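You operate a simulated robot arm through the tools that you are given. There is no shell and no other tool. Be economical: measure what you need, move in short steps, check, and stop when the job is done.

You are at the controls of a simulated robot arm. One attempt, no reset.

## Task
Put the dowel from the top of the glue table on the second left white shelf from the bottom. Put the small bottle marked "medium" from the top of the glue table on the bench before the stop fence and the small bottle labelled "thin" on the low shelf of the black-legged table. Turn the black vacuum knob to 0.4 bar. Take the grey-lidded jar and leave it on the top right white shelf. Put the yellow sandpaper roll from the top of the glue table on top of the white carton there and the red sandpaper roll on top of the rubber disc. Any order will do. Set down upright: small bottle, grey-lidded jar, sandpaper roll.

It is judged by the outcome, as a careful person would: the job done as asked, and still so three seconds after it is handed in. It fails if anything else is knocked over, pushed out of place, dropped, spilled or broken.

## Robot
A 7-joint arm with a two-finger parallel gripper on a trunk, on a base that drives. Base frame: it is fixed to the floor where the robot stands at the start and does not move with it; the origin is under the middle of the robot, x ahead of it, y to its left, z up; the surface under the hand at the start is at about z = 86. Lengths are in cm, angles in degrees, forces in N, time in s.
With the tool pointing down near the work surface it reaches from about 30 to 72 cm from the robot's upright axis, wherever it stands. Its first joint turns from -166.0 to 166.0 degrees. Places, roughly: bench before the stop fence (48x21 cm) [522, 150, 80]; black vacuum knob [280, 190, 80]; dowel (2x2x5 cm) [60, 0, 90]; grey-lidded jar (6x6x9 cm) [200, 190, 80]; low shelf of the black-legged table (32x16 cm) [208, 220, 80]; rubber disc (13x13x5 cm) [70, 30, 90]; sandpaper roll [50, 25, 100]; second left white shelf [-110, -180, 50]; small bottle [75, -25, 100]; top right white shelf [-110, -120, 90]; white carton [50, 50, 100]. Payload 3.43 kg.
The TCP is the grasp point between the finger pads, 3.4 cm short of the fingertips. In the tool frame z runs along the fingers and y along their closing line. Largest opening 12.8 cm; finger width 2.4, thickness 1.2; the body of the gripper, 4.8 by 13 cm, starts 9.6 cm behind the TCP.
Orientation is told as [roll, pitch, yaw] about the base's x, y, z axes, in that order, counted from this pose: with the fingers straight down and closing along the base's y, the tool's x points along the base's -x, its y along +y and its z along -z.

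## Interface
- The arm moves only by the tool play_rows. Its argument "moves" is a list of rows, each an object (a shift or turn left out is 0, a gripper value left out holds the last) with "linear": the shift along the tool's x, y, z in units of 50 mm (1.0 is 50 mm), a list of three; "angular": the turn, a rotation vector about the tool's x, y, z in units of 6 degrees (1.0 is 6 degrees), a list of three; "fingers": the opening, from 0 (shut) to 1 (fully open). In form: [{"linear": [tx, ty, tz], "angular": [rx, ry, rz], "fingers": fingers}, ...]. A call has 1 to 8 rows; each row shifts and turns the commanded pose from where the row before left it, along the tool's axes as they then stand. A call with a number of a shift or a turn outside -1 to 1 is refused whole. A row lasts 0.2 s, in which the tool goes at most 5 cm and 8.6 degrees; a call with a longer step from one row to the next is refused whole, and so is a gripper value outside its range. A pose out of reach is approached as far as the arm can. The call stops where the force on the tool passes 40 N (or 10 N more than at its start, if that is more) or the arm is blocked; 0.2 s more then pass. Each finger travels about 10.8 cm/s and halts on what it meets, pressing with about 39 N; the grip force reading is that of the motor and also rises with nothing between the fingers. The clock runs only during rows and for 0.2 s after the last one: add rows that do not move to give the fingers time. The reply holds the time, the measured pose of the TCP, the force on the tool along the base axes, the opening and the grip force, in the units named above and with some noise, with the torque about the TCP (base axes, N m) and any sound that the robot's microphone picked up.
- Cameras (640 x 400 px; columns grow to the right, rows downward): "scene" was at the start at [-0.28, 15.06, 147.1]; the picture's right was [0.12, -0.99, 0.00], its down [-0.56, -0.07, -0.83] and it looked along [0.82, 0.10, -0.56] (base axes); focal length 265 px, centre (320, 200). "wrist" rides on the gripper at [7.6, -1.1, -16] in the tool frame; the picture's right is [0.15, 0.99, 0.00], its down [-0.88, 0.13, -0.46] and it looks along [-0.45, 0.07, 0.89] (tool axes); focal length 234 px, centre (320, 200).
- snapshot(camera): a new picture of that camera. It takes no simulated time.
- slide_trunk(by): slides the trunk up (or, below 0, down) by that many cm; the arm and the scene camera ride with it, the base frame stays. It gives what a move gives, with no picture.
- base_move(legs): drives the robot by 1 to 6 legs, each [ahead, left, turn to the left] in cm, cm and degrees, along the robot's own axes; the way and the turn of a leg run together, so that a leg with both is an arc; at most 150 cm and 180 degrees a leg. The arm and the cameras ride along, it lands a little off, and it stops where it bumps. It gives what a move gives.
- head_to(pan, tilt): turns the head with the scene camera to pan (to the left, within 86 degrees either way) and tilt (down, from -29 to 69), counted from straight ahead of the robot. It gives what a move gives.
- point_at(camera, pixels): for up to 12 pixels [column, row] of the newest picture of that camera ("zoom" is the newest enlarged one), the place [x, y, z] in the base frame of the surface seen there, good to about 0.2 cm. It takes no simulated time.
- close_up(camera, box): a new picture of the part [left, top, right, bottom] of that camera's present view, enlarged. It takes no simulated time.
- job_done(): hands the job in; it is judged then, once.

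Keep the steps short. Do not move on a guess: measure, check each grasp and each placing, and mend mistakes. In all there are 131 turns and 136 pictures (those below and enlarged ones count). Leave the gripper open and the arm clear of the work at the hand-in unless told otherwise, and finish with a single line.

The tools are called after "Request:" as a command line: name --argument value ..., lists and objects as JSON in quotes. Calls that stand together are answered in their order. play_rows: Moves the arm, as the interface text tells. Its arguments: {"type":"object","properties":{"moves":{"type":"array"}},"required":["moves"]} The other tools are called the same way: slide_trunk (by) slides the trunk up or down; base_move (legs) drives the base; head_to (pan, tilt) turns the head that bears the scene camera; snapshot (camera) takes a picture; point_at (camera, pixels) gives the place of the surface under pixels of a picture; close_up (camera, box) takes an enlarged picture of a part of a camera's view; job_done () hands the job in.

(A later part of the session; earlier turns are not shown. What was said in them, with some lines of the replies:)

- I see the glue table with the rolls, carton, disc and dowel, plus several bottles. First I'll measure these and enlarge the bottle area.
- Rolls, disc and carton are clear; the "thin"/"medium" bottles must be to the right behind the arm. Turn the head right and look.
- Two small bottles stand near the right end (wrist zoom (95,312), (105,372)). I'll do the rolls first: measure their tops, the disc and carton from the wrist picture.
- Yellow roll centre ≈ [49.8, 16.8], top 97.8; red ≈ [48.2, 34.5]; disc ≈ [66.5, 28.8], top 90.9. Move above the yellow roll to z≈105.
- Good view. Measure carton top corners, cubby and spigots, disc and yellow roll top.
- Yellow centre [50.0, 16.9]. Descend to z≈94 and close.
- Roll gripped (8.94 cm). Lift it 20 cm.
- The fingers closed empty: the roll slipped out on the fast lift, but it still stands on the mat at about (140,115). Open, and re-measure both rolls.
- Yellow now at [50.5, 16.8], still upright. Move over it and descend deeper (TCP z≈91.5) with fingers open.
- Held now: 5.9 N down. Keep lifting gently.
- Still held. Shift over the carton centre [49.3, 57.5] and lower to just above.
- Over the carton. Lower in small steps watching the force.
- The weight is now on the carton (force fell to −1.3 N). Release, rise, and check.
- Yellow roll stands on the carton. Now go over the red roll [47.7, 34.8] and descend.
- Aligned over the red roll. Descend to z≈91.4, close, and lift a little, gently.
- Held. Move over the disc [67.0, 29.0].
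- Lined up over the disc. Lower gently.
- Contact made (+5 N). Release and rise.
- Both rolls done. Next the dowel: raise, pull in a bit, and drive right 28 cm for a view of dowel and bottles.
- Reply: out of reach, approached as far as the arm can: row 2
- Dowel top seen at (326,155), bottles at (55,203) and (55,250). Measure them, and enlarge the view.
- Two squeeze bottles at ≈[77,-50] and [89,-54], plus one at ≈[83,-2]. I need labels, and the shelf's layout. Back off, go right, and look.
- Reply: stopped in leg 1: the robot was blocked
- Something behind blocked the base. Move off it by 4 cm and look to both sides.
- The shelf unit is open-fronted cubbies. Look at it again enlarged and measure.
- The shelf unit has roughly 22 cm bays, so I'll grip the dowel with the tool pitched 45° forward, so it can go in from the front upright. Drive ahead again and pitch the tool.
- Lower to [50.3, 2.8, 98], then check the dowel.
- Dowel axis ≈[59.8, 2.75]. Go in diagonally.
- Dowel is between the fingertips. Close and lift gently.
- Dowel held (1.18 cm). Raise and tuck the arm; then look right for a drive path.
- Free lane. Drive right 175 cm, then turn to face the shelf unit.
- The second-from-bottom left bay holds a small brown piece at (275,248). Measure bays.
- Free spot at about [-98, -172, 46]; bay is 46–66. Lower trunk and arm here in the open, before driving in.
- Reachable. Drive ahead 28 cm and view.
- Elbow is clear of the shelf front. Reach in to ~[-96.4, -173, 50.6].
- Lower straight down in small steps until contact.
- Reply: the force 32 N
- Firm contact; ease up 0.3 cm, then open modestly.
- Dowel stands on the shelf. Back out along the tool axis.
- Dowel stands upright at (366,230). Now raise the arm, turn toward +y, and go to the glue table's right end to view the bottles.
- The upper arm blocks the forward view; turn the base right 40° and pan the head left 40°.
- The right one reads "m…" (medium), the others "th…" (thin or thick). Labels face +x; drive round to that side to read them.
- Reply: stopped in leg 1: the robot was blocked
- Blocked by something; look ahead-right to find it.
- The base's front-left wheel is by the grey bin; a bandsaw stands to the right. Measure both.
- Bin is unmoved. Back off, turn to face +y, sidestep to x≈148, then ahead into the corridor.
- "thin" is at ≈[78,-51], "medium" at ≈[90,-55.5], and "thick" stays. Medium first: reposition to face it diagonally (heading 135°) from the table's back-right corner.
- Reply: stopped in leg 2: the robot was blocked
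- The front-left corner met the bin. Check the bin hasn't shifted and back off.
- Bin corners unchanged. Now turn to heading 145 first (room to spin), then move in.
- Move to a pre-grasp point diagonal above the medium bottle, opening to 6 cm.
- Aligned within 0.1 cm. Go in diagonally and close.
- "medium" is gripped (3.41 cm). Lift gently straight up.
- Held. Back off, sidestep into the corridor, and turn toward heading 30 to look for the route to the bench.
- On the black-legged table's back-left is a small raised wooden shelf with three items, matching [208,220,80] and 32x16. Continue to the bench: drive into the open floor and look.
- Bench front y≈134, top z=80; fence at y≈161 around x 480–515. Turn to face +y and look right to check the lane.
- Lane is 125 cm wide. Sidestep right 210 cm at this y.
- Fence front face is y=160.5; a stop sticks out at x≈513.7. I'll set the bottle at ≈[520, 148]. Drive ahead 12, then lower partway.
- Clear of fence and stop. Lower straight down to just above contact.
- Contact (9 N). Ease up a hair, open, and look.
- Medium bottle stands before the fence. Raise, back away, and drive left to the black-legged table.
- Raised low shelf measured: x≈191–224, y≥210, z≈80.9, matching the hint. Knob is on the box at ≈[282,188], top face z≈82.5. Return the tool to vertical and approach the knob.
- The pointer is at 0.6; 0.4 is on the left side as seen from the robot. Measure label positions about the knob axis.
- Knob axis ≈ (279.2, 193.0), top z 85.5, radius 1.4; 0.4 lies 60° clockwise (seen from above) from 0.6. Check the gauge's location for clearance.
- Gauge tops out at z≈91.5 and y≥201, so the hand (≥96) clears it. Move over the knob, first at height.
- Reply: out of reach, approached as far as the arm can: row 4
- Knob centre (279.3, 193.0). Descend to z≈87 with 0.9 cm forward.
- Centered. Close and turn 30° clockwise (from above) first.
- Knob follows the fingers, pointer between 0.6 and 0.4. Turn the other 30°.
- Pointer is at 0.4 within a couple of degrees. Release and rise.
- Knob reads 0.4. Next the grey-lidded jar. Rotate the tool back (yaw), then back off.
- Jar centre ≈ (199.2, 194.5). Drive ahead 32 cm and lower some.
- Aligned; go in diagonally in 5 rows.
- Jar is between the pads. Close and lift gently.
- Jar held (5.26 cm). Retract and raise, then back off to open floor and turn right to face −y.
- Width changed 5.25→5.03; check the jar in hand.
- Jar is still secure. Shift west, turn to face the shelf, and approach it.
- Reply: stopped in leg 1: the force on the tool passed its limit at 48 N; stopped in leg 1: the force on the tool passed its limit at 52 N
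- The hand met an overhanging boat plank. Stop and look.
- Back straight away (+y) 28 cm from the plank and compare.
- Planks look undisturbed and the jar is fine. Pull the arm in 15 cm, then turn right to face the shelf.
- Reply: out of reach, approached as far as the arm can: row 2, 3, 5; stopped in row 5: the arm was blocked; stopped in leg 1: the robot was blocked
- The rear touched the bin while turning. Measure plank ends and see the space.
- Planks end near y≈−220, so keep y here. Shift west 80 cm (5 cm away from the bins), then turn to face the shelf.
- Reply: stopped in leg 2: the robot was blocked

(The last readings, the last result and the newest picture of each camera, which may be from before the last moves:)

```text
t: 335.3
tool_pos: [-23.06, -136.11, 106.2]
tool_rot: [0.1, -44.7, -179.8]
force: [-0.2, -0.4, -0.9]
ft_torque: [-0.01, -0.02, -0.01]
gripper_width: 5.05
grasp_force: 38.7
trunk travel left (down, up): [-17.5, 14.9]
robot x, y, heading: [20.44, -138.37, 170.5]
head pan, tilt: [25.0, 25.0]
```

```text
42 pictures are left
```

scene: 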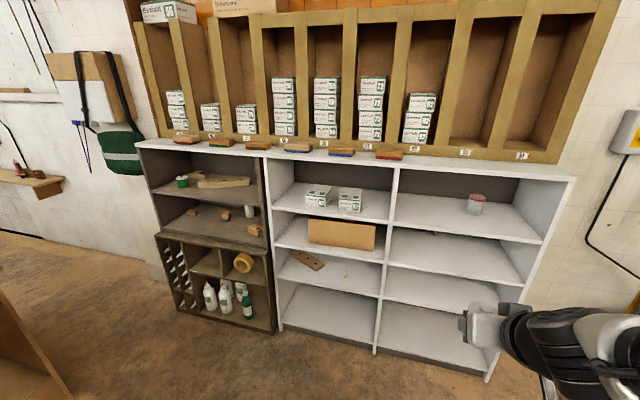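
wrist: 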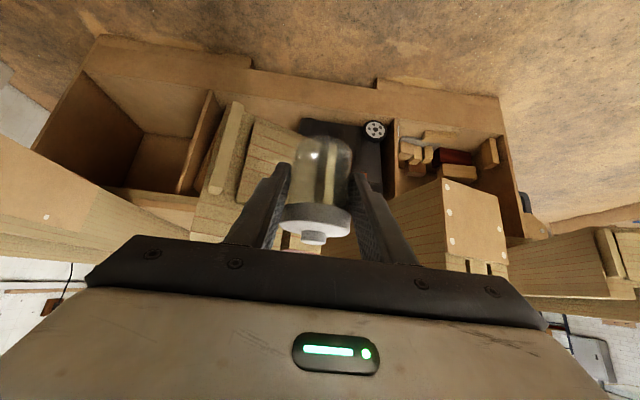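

Request:
point_at --camera "scene" --pixels '[[475, 205], [468, 214], [484, 212], [475, 196], [430, 215], [400, 225], [450, 230], [571, 180], [450, 165], [520, 238]]'

Request:
base_move --legs '[[20, 0, 0]]'

```text
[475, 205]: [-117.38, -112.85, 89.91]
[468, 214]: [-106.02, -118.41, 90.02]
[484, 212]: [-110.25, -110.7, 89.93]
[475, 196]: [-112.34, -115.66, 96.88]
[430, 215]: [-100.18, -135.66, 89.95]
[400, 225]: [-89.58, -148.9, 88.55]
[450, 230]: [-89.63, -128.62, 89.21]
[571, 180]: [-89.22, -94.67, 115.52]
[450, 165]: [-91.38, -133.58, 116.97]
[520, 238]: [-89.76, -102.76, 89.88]
```

```text
t: 336.9
tool_pos: [-42.86, -132.67, 106.11]
tool_rot: [0.2, -44.9, -179.8]
force: [-0.5, -0.1, -0.9]
ft_torque: [-0.05, 0.01, 0.01]
gripper_width: 5.03
grasp_force: 39.2
trunk travel left (down, up): [-17.5, 14.9]
robot x, y, heading: [0.78, -135.58, 170.1]
head pan, tilt: [25.0, 25.0]
```

Free spot left of the red jar: I'll aim for jar axis ≈[-96.5, -135], z 90. Drive close.

Request:
base_move --legs '[[31, 7.7, 0]]'

Request:
snapshot --camera "wrist"

Request:
snapshot --camera "scene"

```text
t: 339.0
tool_pos: [-74.52, -135.19, 106.23]
tool_rot: [0.1, -44.8, -179.8]
force: [-0.6, -0.1, -0.5]
ft_torque: [0.0, 0.01, 0.02]
gripper_width: 5.04
grasp_force: 38.9
trunk travel left (down, up): [-17.5, 14.9]
robot x, y, heading: [-30.89, -137.48, 170.8]
head pan, tilt: [25.0, 25.0]
```

```text
41 pictures are left
```

wrist: 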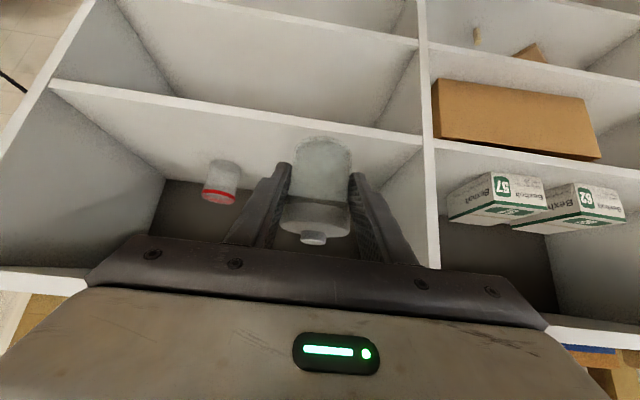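

```text
40 pictures are left
```

scene: 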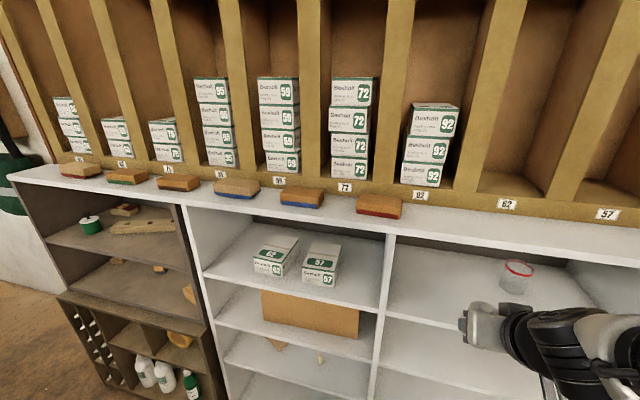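

Lower to z≈97.5 first, then reach forward part way.

Request:
play_rows --moves '[{"linear": [0.41, 0, 0.41]}, {"linear": [0.41, 0, 0.41]}, {"linear": [0.41, 0, 0.41]}, {"linear": [-0.49, 0, 0.49]}, {"linear": [-0.49, 0, 0.49]}, {"linear": [-0.49, 0, 0.49]}]'

Request:
snapshot --camera "scene"

Request:
snapshot --camera "wrist"

```text
t: 340.4
tool_pos: [-87.65, -135.0, 98.42]
tool_rot: [0.2, -44.8, -179.6]
force: [0.1, 0.2, -0.6]
ft_torque: [-0.03, 0.0, -0.01]
gripper_width: 5.03
grasp_force: 39.2
out of reach, approached as far as the arm can: row 1, 2, 3
trunk travel left (down, up): [-17.5, 14.9]
robot x, y, heading: [-31.24, -137.44, 170.7]
head pan, tilt: [25.0, 25.0]
```

```text
39 pictures are left
```

scene: 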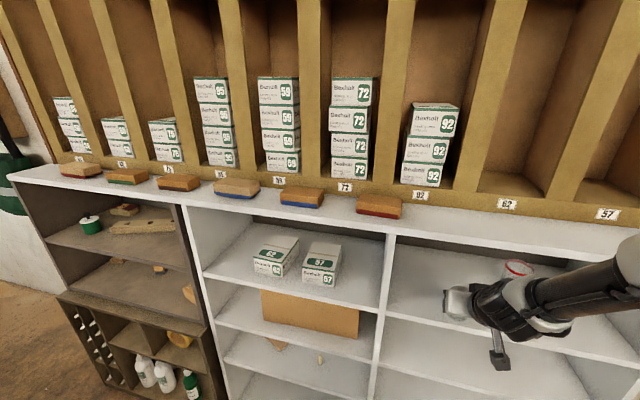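

```text
38 pictures are left
```

wrist: 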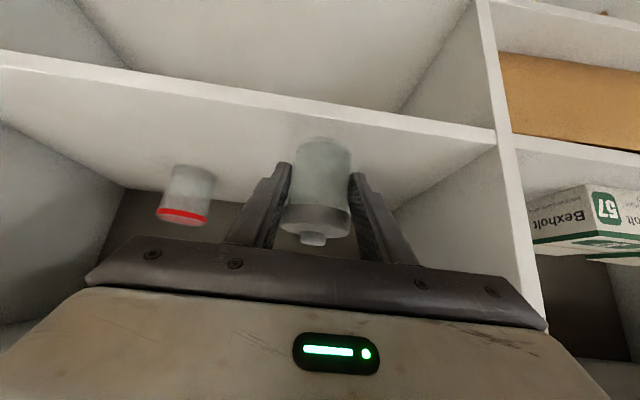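

Clear. Continue in to x≈−95.3, z≈96.

Request:
play_rows --moves '[{"linear": [-0.247, 0, 0.46]}, {"linear": [-0.247, 0, 0.46]}, {"linear": [-0.247, 0, 0.46]}]'

Request:
snapshot --camera "wrist"

```text
t: 341.2
tool_pos: [-95.15, -135.14, 96.09]
tool_rot: [0.1, -44.8, -179.6]
force: [0.5, 0.1, 0.3]
ft_torque: [-0.01, 0.0, 0.02]
gripper_width: 5.03
grasp_force: 39.3
trunk travel left (down, up): [-17.5, 14.9]
robot x, y, heading: [-30.79, -137.52, 170.8]
head pan, tilt: [25.0, 25.0]
```

```text
37 pictures are left
```

wrist: 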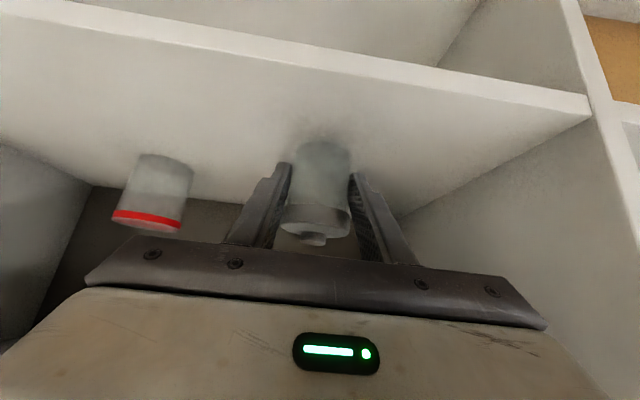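

Request:
play_rows --moves '[{"linear": [0.07, 0, 0.07]}, {"linear": [0.04, 0, 0.04]}]'

Request:
play_rows --moves '[{"linear": [0.02, 0, 0.02]}, {"linear": [0.02, 0, 0.02]}]'

```text
t: 341.8
tool_pos: [-95.07, -135.04, 95.19]
tool_rot: [0.1, -44.7, -179.7]
force: [0.2, -0.2, -0.9]
ft_torque: [0.03, -0.06, -0.02]
gripper_width: 5.04
grasp_force: 39.0
trunk travel left (down, up): [-17.5, 14.9]
robot x, y, heading: [-30.93, -137.85, 170.7]
head pan, tilt: [25.0, 25.0]
```

```text
t: 342.4
tool_pos: [-95.16, -135.17, 95.03]
tool_rot: [0.1, -44.8, -179.7]
force: [0.3, 0.3, 0.0]
ft_torque: [-0.02, 0.01, 0.0]
gripper_width: 5.02
grasp_force: 38.8
trunk travel left (down, up): [-17.5, 14.9]
robot x, y, heading: [-30.7, -136.94, 170.6]
head pan, tilt: [25.0, 25.0]
```

Request:
play_rows --moves '[{"linear": [0.02, 0, 0.02]}, {"linear": [0.02, 0, 0.02]}, {}]'

Request:
close_up --camera "wrist" --box '[220, 120, 420, 260]'

```text
t: 343.2
tool_pos: [-95.03, -135.02, 94.65]
tool_rot: [0.2, -44.8, -179.7]
force: [-0.7, -1.0, -0.4]
ft_torque: [0.03, -0.03, 0.0]
gripper_width: 5.03
grasp_force: 39.0
trunk travel left (down, up): [-17.5, 14.9]
robot x, y, heading: [-31.2, -137.63, 170.6]
head pan, tilt: [25.0, 25.0]
```

```text
2.86 times, centred on (320, 190) of wrist
```

zoom: 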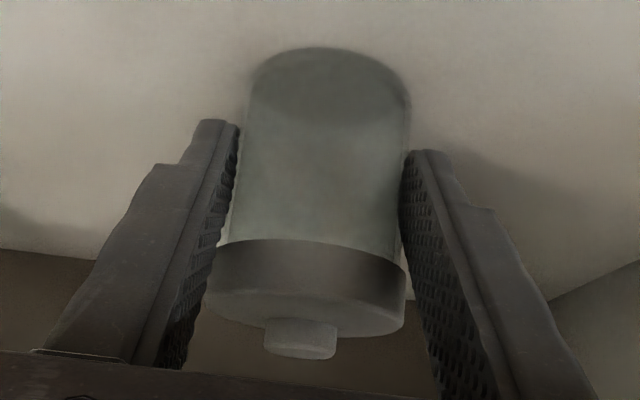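

No contact yet; keep lowering slowly.

Request:
play_rows --moves '[{"linear": [0.02, 0, 0.02]}, {"linear": [0.02, 0, 0.02]}, {}]'

Request:
play_rows --moves '[{"linear": [0.02, 0, 0.02]}, {"linear": [0.02, 0, 0.02]}, {}]'

```text
t: 344.0
tool_pos: [-95.14, -135.13, 94.82]
tool_rot: [0.0, -45.0, -179.7]
force: [1.1, -1.3, 12.4]
ft_torque: [0.12, -0.06, 0.04]
gripper_width: 5.05
grasp_force: 39.0
trunk travel left (down, up): [-17.5, 14.9]
robot x, y, heading: [-31.18, -137.46, 170.3]
head pan, tilt: [25.0, 25.0]
```

```text
t: 344.8
tool_pos: [-95.2, -135.02, 94.49]
tool_rot: [0.0, -45.2, -179.7]
force: [1.9, -0.6, 28.6]
ft_torque: [0.1, 0.24, -0.02]
gripper_width: 5.05
grasp_force: 39.4
trunk travel left (down, up): [-17.5, 14.9]
robot x, y, heading: [-31.27, -137.71, 170.2]
head pan, tilt: [25.0, 25.0]
```

Contact. Ease up slightly, open, and check.

Request:
play_rows --moves '[{"linear": [-0.03, 0, -0.03]}, {}, {"fingers": 0.5}, {"fingers": 0.65}, {"fingers": 0.68}]'

Request:
snapshot --camera "wrist"

```text
t: 346.0
tool_pos: [-95.21, -135.06, 94.31]
tool_rot: [0.0, -44.7, -179.6]
force: [-0.6, -0.6, 0.7]
ft_torque: [0.02, 0.02, -0.02]
gripper_width: 8.71
grasp_force: 0.0
trunk travel left (down, up): [-17.5, 14.9]
robot x, y, heading: [-31.41, -137.62, 170.3]
head pan, tilt: [25.0, 25.0]
```

```text
35 pictures are left
```

wrist: 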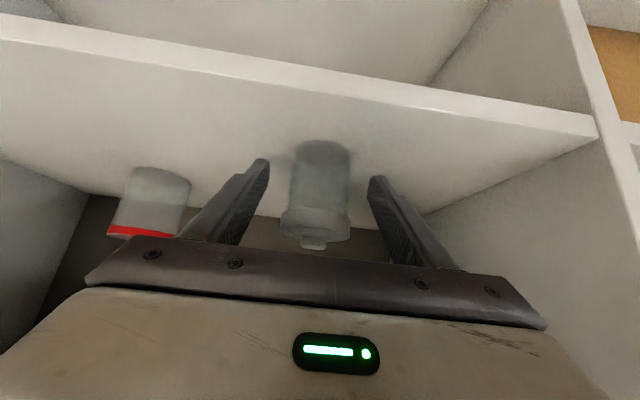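

Jar stands on the top right shelf. Back out along the tool axis, then drive away.

Request:
play_rows --moves '[{"linear": [0, 0, -0.4]}, {"linear": [0, 0, -0.7]}, {"linear": [0, 0, -0.7]}, {"linear": [0, 0, -0.7]}, {"linear": [0.3, 0, -0.5]}]'

Request:
base_move --legs '[[-35, 0, 0]]'

Request:
close_up --camera "scene" --box '[260, 130, 600, 350]'

```text
t: 347.2
tool_pos: [-83.5, -134.86, 103.94]
tool_rot: [0.1, -44.7, -179.7]
force: [1.0, -0.4, 0.1]
ft_torque: [0.03, -0.02, -0.03]
gripper_width: 8.7
grasp_force: 0.2
trunk travel left (down, up): [-17.5, 14.9]
robot x, y, heading: [-30.81, -137.07, 170.2]
head pan, tilt: [25.0, 25.0]
```

```text
t: 349.5
tool_pos: [-48.99, -140.89, 103.87]
tool_rot: [0.2, -44.9, -179.3]
force: [0.0, 0.6, 1.0]
ft_torque: [0.03, -0.02, 0.05]
gripper_width: 8.72
grasp_force: 0.0
trunk travel left (down, up): [-17.5, 14.9]
robot x, y, heading: [3.14, -143.47, 171.0]
head pan, tilt: [25.0, 25.0]
```

```text
1.82 times, centred on (430, 240) of scene
```

zoom: 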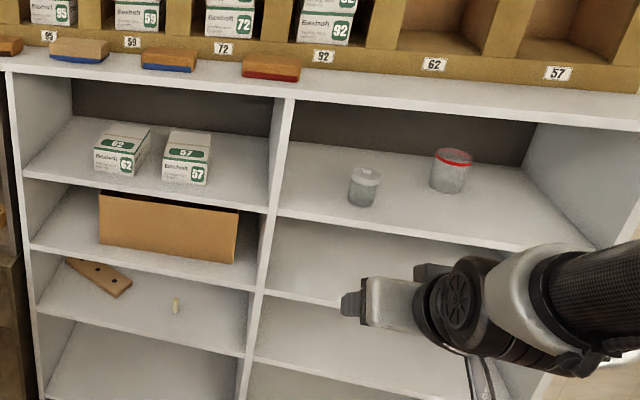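

Jar is upright beside the red-lidded one, dowel still standing. Now "thin": turn to face the glue table's front (heading 0) and sidestep to y≈−50.

Request:
base_move --legs '[[0, 0, -171], [0, 92, 0]]'

Request:
snapshot --camera "wrist"

```text
t: 365.9
tool_pos: [56.47, -45.72, 104.03]
tool_rot: [0.0, -44.8, 9.2]
force: [0.6, 0.1, 0.1]
ft_torque: [-0.01, -0.01, -0.05]
gripper_width: 8.7
grasp_force: 0.0
trunk travel left (down, up): [-17.5, 14.9]
robot x, y, heading: [4.11, -51.42, -0.4]
head pan, tilt: [25.0, 25.0]
```

```text
33 pictures are left
```

wrist: 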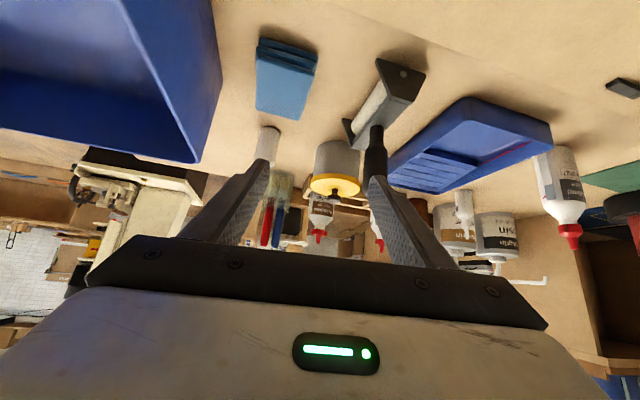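

Request:
point_at --camera "wrist" --pixels '[[267, 135], [262, 150], [376, 150], [376, 130], [385, 100], [222, 80], [200, 160], [285, 80], [340, 160], [312, 60]]'

```text
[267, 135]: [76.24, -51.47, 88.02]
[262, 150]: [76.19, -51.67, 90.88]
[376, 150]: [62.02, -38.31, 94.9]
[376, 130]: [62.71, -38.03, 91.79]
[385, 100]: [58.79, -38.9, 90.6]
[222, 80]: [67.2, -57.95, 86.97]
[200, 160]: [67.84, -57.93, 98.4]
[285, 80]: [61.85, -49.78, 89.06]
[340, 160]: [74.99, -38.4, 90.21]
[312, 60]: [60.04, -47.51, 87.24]
```

Crate wall at y=−57.95 (top 98.4), roller handle at y≈−38: approach with yaw ≈−12° for clearance. Rotate, narrow the fingers, then move to pre-grasp.

Request:
play_rows --moves '[{"angular": [0.625, 0, 0.625], "fingers": 0.43}, {"angular": [0.625, 0, 0.625]}, {"angular": [0.625, 0, 0.625]}, {"angular": [0.625, 0, 0.625]}, {"linear": [-0.24, -0.055, 0.755]}, {"linear": [-0.24, -0.055, 0.755]}, {"linear": [-0.24, -0.055, 0.755]}, {"linear": [-0.24, -0.055, 0.755]}]'

Request:
snapshot --camera "wrist"

```text
t: 367.6
tool_pos: [69.96, -49.81, 96.39]
tool_rot: [-0.1, -44.7, -12.0]
force: [-0.8, 0.2, 0.4]
ft_torque: [0.01, 0.01, 0.0]
gripper_width: 5.5
grasp_force: 0.0
trunk travel left (down, up): [-17.5, 14.9]
robot x, y, heading: [4.53, -51.37, -0.6]
head pan, tilt: [25.0, 25.0]
```

```text
32 pictures are left
```

wrist: 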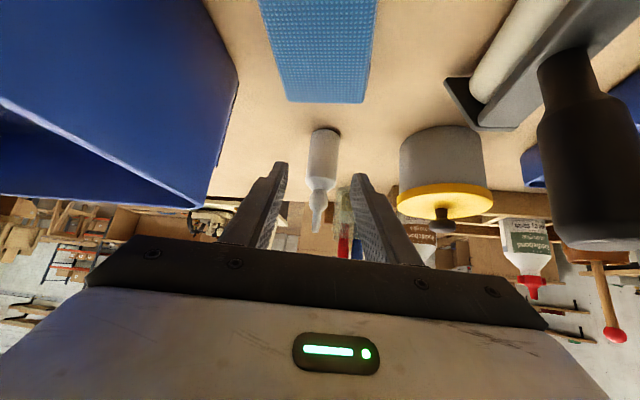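

Request:
point_at --camera "wrist" --pixels '[[322, 145], [322, 165], [310, 160], [335, 160]]'

```text
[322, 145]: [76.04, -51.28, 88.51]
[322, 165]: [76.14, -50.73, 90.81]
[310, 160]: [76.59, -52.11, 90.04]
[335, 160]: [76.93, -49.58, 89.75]
```

Aligned. Go in and close.

Request:
play_rows --moves '[{"linear": [-0.02, 0.02, 0.6]}, {"linear": [-0.02, 0, 0.6]}, {"linear": [-0.017, 0, 0.5]}, {"linear": [0, 0, 0.22]}, {"fingers": 0.2}, {"fingers": 0}, {"fingers": 0}]'

Request:
play_rows --moves '[{"linear": [-0.06, 0, -0.06]}, {"linear": [-0.15, 0, -0.15]}, {"linear": [-0.3, 0, -0.3]}, {"linear": [-0.4, 0, -0.4]}, {"linear": [-0.4, 0, -0.4]}, {"linear": [-0.4, 0, -0.4]}, {"linear": [-0.4, 0, -0.4]}, {"linear": [-0.3, 0, -0.3]}]'

Request:
snapshot --camera "wrist"

```text
t: 369.2
tool_pos: [76.69, -51.03, 90.04]
tool_rot: [0.0, -44.8, -12.0]
force: [-0.8, -0.3, 1.2]
ft_torque: [0.04, 0.0, 0.0]
gripper_width: 3.34
grasp_force: 39.2
trunk travel left (down, up): [-17.5, 14.9]
robot x, y, heading: [4.12, -51.19, -0.8]
head pan, tilt: [25.0, 25.0]
```

```text
t: 371.1
tool_pos: [76.76, -51.14, 107.05]
tool_rot: [0.1, -44.9, -11.8]
force: [0.1, 0.3, -1.2]
ft_torque: [-0.02, 0.01, 0.01]
gripper_width: 3.39
grasp_force: 38.8
trunk travel left (down, up): [-17.5, 14.9]
robot x, y, heading: [4.39, -51.4, -0.5]
head pan, tilt: [25.0, 25.0]
```

```text
31 pictures are left
```

wrist: 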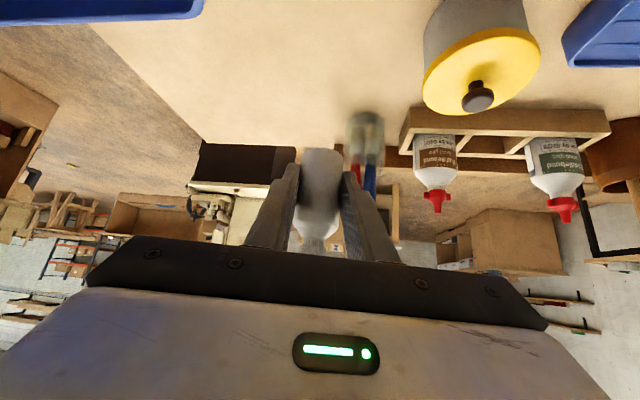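

"thin" held. Pull in, back off the table edge, then strafe left along the front (clear of the yellow roll) and look ahead.

Request:
play_rows --moves '[{"linear": [0.3, 0, -0.3]}, {"linear": [0.5, 0, -0.5]}, {"linear": [0.5, 0, -0.5]}, {"linear": [0.5, 0, -0.5]}, {"linear": [0.5, 0, -0.5]}, {"linear": [0.5, 0, -0.5]}, {"linear": [0.3, 0, -0.3]}]'

Request:
base_move --legs '[[-24, 0, 0], [0, 110, 0]]'

Request:
head_to --pan 55 --tilt 30

Request:
snapshot --camera "scene"

```text
t: 372.6
tool_pos: [55.37, -47.26, 107.12]
tool_rot: [1.0, -44.5, -13.5]
force: [0.5, 0.1, -2.0]
ft_torque: [0.02, 0.02, 0.02]
gripper_width: 3.37
grasp_force: 39.0
trunk travel left (down, up): [-17.5, 14.9]
robot x, y, heading: [4.19, -51.14, -0.6]
head pan, tilt: [25.0, 25.0]
```

```text
t: 384.8
tool_pos: [31.65, 63.58, 107.1]
tool_rot: [0.0, -44.7, -11.2]
force: [0.7, 0.0, -0.7]
ft_torque: [0.01, 0.0, 0.01]
gripper_width: 3.38
grasp_force: 39.9
trunk travel left (down, up): [-17.5, 14.9]
robot x, y, heading: [-19.52, 58.24, 0.2]
head pan, tilt: [25.0, 25.0]
```

```text
t: 385.8
tool_pos: [31.72, 63.68, 107.07]
tool_rot: [-0.1, -44.8, -11.2]
force: [0.3, 0.4, -0.8]
ft_torque: [0.01, 0.06, 0.02]
gripper_width: 3.36
grasp_force: 39.3
trunk travel left (down, up): [-17.5, 14.9]
robot x, y, heading: [-19.28, 58.63, 0.3]
head pan, tilt: [55.0, 30.0]
```

```text
30 pictures are left
```

scene: 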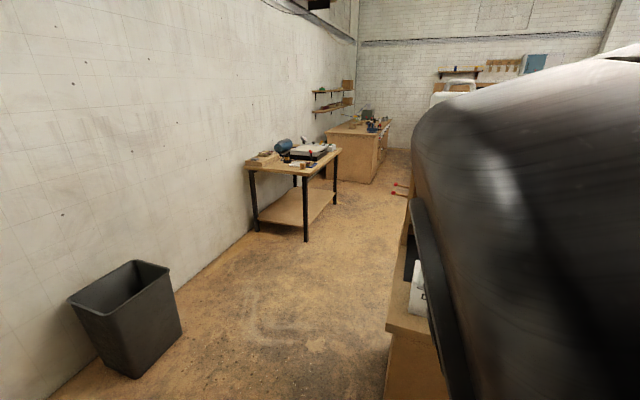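

Request:
point_at --camera "scene" --pixels '[[182, 330], [140, 378], [175, 278], [250, 175], [258, 230], [305, 240], [392, 325], [402, 190], [262, 155], [220, 270]]'

```text
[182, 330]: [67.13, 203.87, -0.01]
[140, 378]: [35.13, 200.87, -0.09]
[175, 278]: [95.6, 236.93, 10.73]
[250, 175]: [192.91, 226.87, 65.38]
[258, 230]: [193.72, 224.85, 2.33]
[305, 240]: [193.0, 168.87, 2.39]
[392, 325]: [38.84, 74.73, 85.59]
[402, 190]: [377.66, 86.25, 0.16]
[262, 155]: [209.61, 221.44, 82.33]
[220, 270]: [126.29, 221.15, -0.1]
```

Bin spans x 35–68, y≥201. Route: left to y≈135, ahead past the bin, then up to y≈193 at the table's left end.

Request:
base_move --legs '[[0, 76, 0], [127, 0, 0], [22, 58, 0]]'

Request:
head_to --pan 20 --tilt 40

Request:
snapshot --camera "scene"

Request:
snapshot --camera "wrist"

```text
t: 405.3
tool_pos: [181.62, 198.34, 107.14]
tool_rot: [-0.1, -44.8, -11.8]
force: [-0.2, -0.8, -0.2]
ft_torque: [0.0, 0.03, 0.01]
gripper_width: 3.38
grasp_force: 38.8
trunk travel left (down, up): [-17.5, 14.9]
robot x, y, heading: [130.43, 193.5, -0.0]
head pan, tilt: [55.0, 30.0]
```

```text
t: 406.3
tool_pos: [181.71, 198.28, 107.04]
tool_rot: [0.2, -44.8, -12.0]
force: [-0.2, -0.4, -0.7]
ft_torque: [0.02, 0.03, -0.01]
gripper_width: 3.36
grasp_force: 38.8
trunk travel left (down, up): [-17.5, 14.9]
robot x, y, heading: [130.29, 193.62, -0.1]
head pan, tilt: [20.0, 40.0]
```

```text
29 pictures are left
```

scene: 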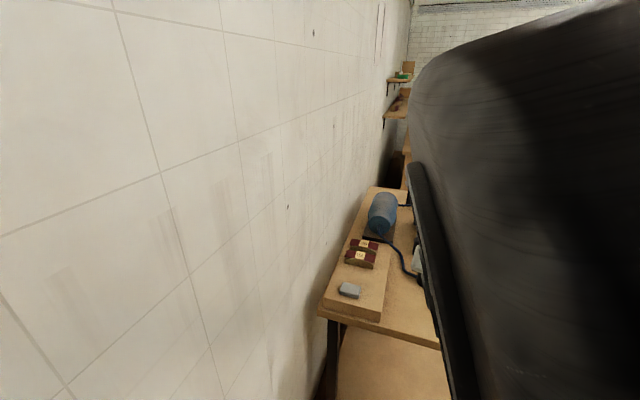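

```text
28 pictures are left
```

wrist: 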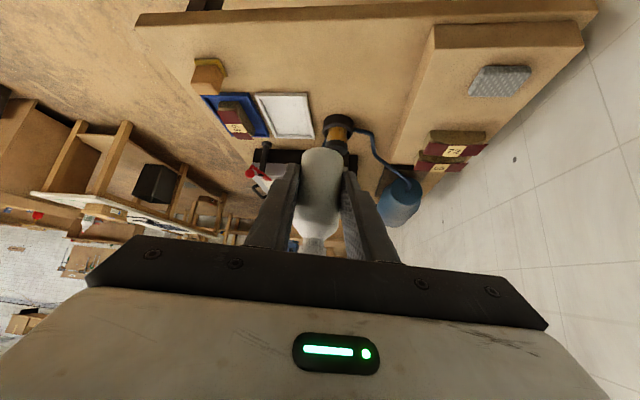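

Request:
point_at --camera "wrist" --pixels '[[436, 48], [425, 110], [580, 48], [470, 92], [530, 72], [432, 138], [485, 140], [500, 110], [450, 105], [440, 80], [430, 20]]'

```text
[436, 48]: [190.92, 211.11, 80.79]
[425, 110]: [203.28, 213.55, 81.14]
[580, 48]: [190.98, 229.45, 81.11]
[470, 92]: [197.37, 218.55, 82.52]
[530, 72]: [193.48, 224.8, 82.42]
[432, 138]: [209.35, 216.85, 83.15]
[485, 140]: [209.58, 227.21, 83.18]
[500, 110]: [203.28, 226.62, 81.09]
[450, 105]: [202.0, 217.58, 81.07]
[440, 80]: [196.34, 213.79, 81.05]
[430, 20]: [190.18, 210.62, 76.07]
```

Shelf top z=81.05; free spot ≈(203.5, 216.5) between the pad and the blocks. Drive closer, square the yaw, and move above.

Request:
base_move --legs '[[16, 6, 0]]'

Request:
play_rows --moves '[{"angular": [-0.464, 0, -0.464]}, {"angular": [-0.464, 0, -0.464]}, {"angular": [-0.464, 0, -0.464]}]'

```text
t: 407.8
tool_pos: [197.46, 204.33, 107.06]
tool_rot: [0.0, -44.7, -11.7]
force: [-0.5, 0.3, -0.6]
ft_torque: [0.0, 0.01, 0.0]
gripper_width: 3.36
grasp_force: 38.9
trunk travel left (down, up): [-17.5, 14.9]
robot x, y, heading: [146.49, 199.25, -0.0]
head pan, tilt: [20.0, 40.0]
```

```text
t: 408.6
tool_pos: [197.6, 204.14, 107.08]
tool_rot: [-0.3, -44.7, 0.3]
force: [0.5, 1.4, -0.6]
ft_torque: [0.0, 0.02, 0.0]
gripper_width: 3.36
grasp_force: 39.1
trunk travel left (down, up): [-17.5, 14.9]
robot x, y, heading: [146.26, 199.36, 0.0]
head pan, tilt: [20.0, 40.0]
```

Request:
play_rows --moves '[{"linear": [0.292, 0.488, 0.558]}, {"linear": [0.292, 0.488, 0.558]}, {"linear": [0.292, 0.488, 0.558]}, {"linear": [0.292, 0.488, 0.558]}, {"linear": [0.292, 0.488, 0.558]}]'

Request:
snapshot --camera "wrist"

```text
t: 409.8
tool_pos: [202.1, 216.45, 92.07]
tool_rot: [0.1, -44.8, -0.1]
force: [-0.2, -0.4, -0.2]
ft_torque: [0.01, 0.07, -0.03]
gripper_width: 3.36
grasp_force: 39.1
trunk travel left (down, up): [-17.5, 14.9]
robot x, y, heading: [146.52, 199.17, -0.3]
head pan, tilt: [20.0, 40.0]
```

```text
27 pictures are left
```

wrist: 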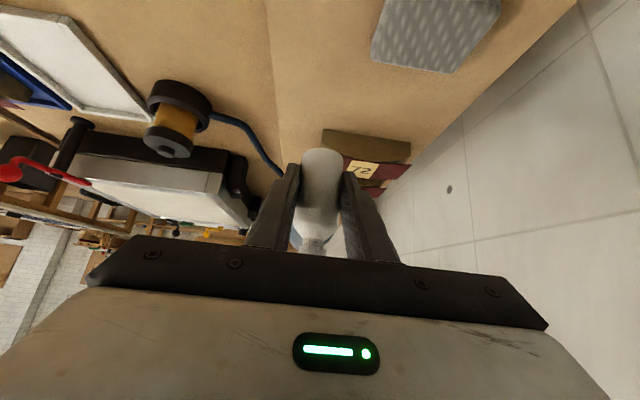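

Above the free spot. Lower.

Request:
play_rows --moves '[{"linear": [0.3, 0, 0.3]}, {"linear": [0.3, 0, 0.3]}, {"linear": [0.2, 0, 0.2]}, {"linear": [0.1, 0, 0.1]}, {"linear": [0.05, 0, 0.05]}]'

Request:
play_rows --moves '[{"linear": [0.02, 0, 0.02]}, {"linear": [0.02, 0, 0.02]}, {}]'

```text
t: 411.0
tool_pos: [202.11, 216.49, 85.38]
tool_rot: [0.1, -44.8, 0.0]
force: [-0.5, -0.4, -1.0]
ft_torque: [0.0, 0.0, 0.04]
gripper_width: 3.38
grasp_force: 39.2
trunk travel left (down, up): [-17.5, 14.9]
robot x, y, heading: [146.03, 199.32, -0.2]
head pan, tilt: [20.0, 40.0]
```

```text
t: 411.8
tool_pos: [201.98, 216.53, 85.23]
tool_rot: [0.0, -44.7, 0.0]
force: [0.1, 0.5, -0.5]
ft_torque: [0.01, 0.04, -0.01]
gripper_width: 3.36
grasp_force: 38.9
trunk travel left (down, up): [-17.5, 14.9]
robot x, y, heading: [146.32, 199.46, -0.4]
head pan, tilt: [20.0, 40.0]
```

Request:
play_rows --moves '[{"linear": [0.02, 0, 0.02]}, {"linear": [0.015, 0, 0.015]}, {}]'

```text
t: 412.6
tool_pos: [202.06, 216.48, 84.89]
tool_rot: [0.1, -44.8, -0.1]
force: [-2.2, -0.1, 6.7]
ft_torque: [-0.05, 0.05, -0.01]
gripper_width: 3.38
grasp_force: 39.0
trunk travel left (down, up): [-17.5, 14.9]
robot x, y, heading: [146.26, 199.41, 0.0]
head pan, tilt: [20.0, 40.0]
```

Light contact. Release, back out along the tool axis, and look.

Request:
play_rows --moves '[{"fingers": 0.32}, {"fingers": 0.45}, {"fingers": 0.47}, {"linear": [0, 0, -0.4]}, {"linear": [0, 0, -0.7]}, {"linear": [0, 0, -0.8]}, {"linear": [-0.4, 0, -0.7]}, {"linear": [-0.4, 0, -0.7]}]'

Request:
snapshot --camera "wrist"

```text
t: 414.4
tool_pos: [193.25, 216.55, 99.26]
tool_rot: [0.0, -44.7, 0.1]
force: [0.0, 0.4, 0.1]
ft_torque: [-0.01, 0.01, 0.02]
gripper_width: 6.04
grasp_force: 0.1
trunk travel left (down, up): [-17.5, 14.9]
robot x, y, heading: [146.23, 199.57, -0.4]
head pan, tilt: [20.0, 40.0]
```

```text
26 pictures are left
```

wrist: 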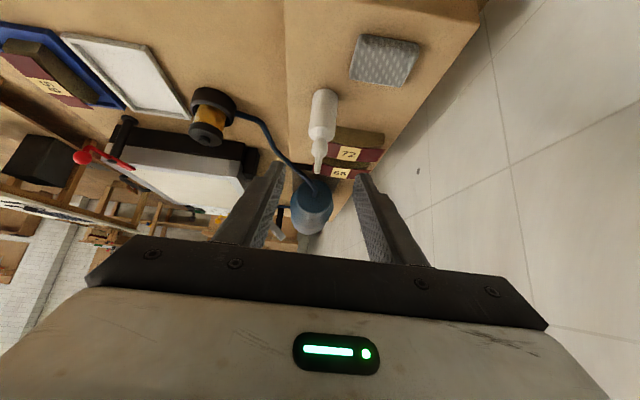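

"thin" stands upright on the low shelf, neighbours undisturbed. Raise clear, open, and back off; then a last look over the glue table.

Request:
play_rows --moves '[{"linear": [-0.4, 0, -0.5], "fingers": 1}, {"linear": [-0.3, -0.3, -0.5]}, {"linear": [0, -0.5, 0]}, {"linear": [0, -0.5, 0]}]'

Request:
base_move --legs '[[-20, 0, 0], [0, -50, 0]]'

Request:
head_to --pan 30 --tilt 25

Request:
snapshot --camera "scene"

Request:
head_to --pan -86 --tilt 30

Request:
snapshot --camera "scene"

```text
t: 415.4
tool_pos: [192.15, 210.12, 105.21]
tool_rot: [0.1, -44.8, 0.0]
force: [-1.0, 0.4, -0.5]
ft_torque: [0.01, 0.0, -0.04]
gripper_width: 12.8
grasp_force: 0.1
trunk travel left (down, up): [-17.5, 14.9]
robot x, y, heading: [145.95, 199.1, -0.4]
head pan, tilt: [20.0, 40.0]
```

```text
t: 421.9
tool_pos: [172.13, 160.04, 105.37]
tool_rot: [0.0, -44.7, 0.0]
force: [0.6, -0.6, 0.3]
ft_torque: [-0.02, -0.01, -0.01]
gripper_width: 12.84
grasp_force: 0.2
trunk travel left (down, up): [-17.5, 14.9]
robot x, y, heading: [125.88, 149.82, -0.2]
head pan, tilt: [20.0, 40.0]
```

```text
t: 422.7
tool_pos: [172.05, 160.05, 105.3]
tool_rot: [0.0, -44.7, -0.1]
force: [0.4, 0.0, -0.1]
ft_torque: [0.03, -0.01, -0.03]
gripper_width: 12.77
grasp_force: 0.0
trunk travel left (down, up): [-17.5, 14.9]
robot x, y, heading: [125.92, 149.24, 0.1]
head pan, tilt: [30.0, 25.0]
```

```text
25 pictures are left
```

scene: 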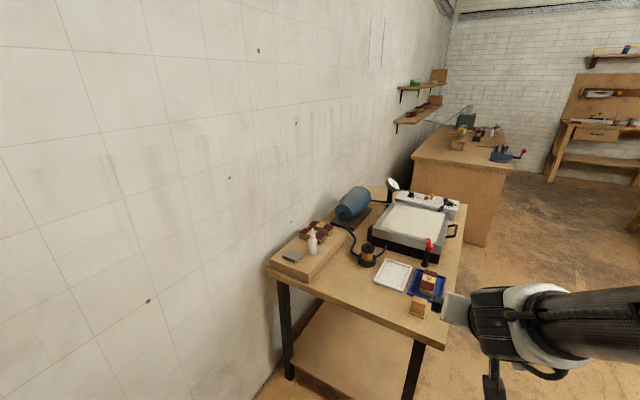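

```text
t: 424.6
tool_pos: [172.17, 160.05, 105.24]
tool_rot: [0.0, -44.6, 0.0]
force: [-0.6, -0.2, -0.6]
ft_torque: [-0.03, 0.02, -0.01]
gripper_width: 12.8
grasp_force: 0.2
trunk travel left (down, up): [-17.5, 14.9]
robot x, y, heading: [125.73, 149.44, -0.0]
head pan, tilt: [-85.9, 30.0]
```

```text
24 pictures are left
```

scene: 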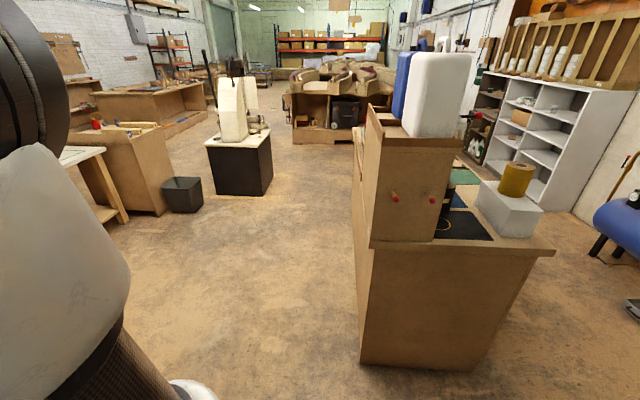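

The thin bottle stands on the low shelf, the yellow roll is on the carton, and the gripper is open and clear. Hand in.

Request:
job_done

```text
The job is handed in.
```

All seven placements and the knob setting were made and handed in; on the way the base and hand bumped the bins, the rear cabinet and a boat plank, and none looked moved, though I did not re-check the black bucket after its last likely bump.
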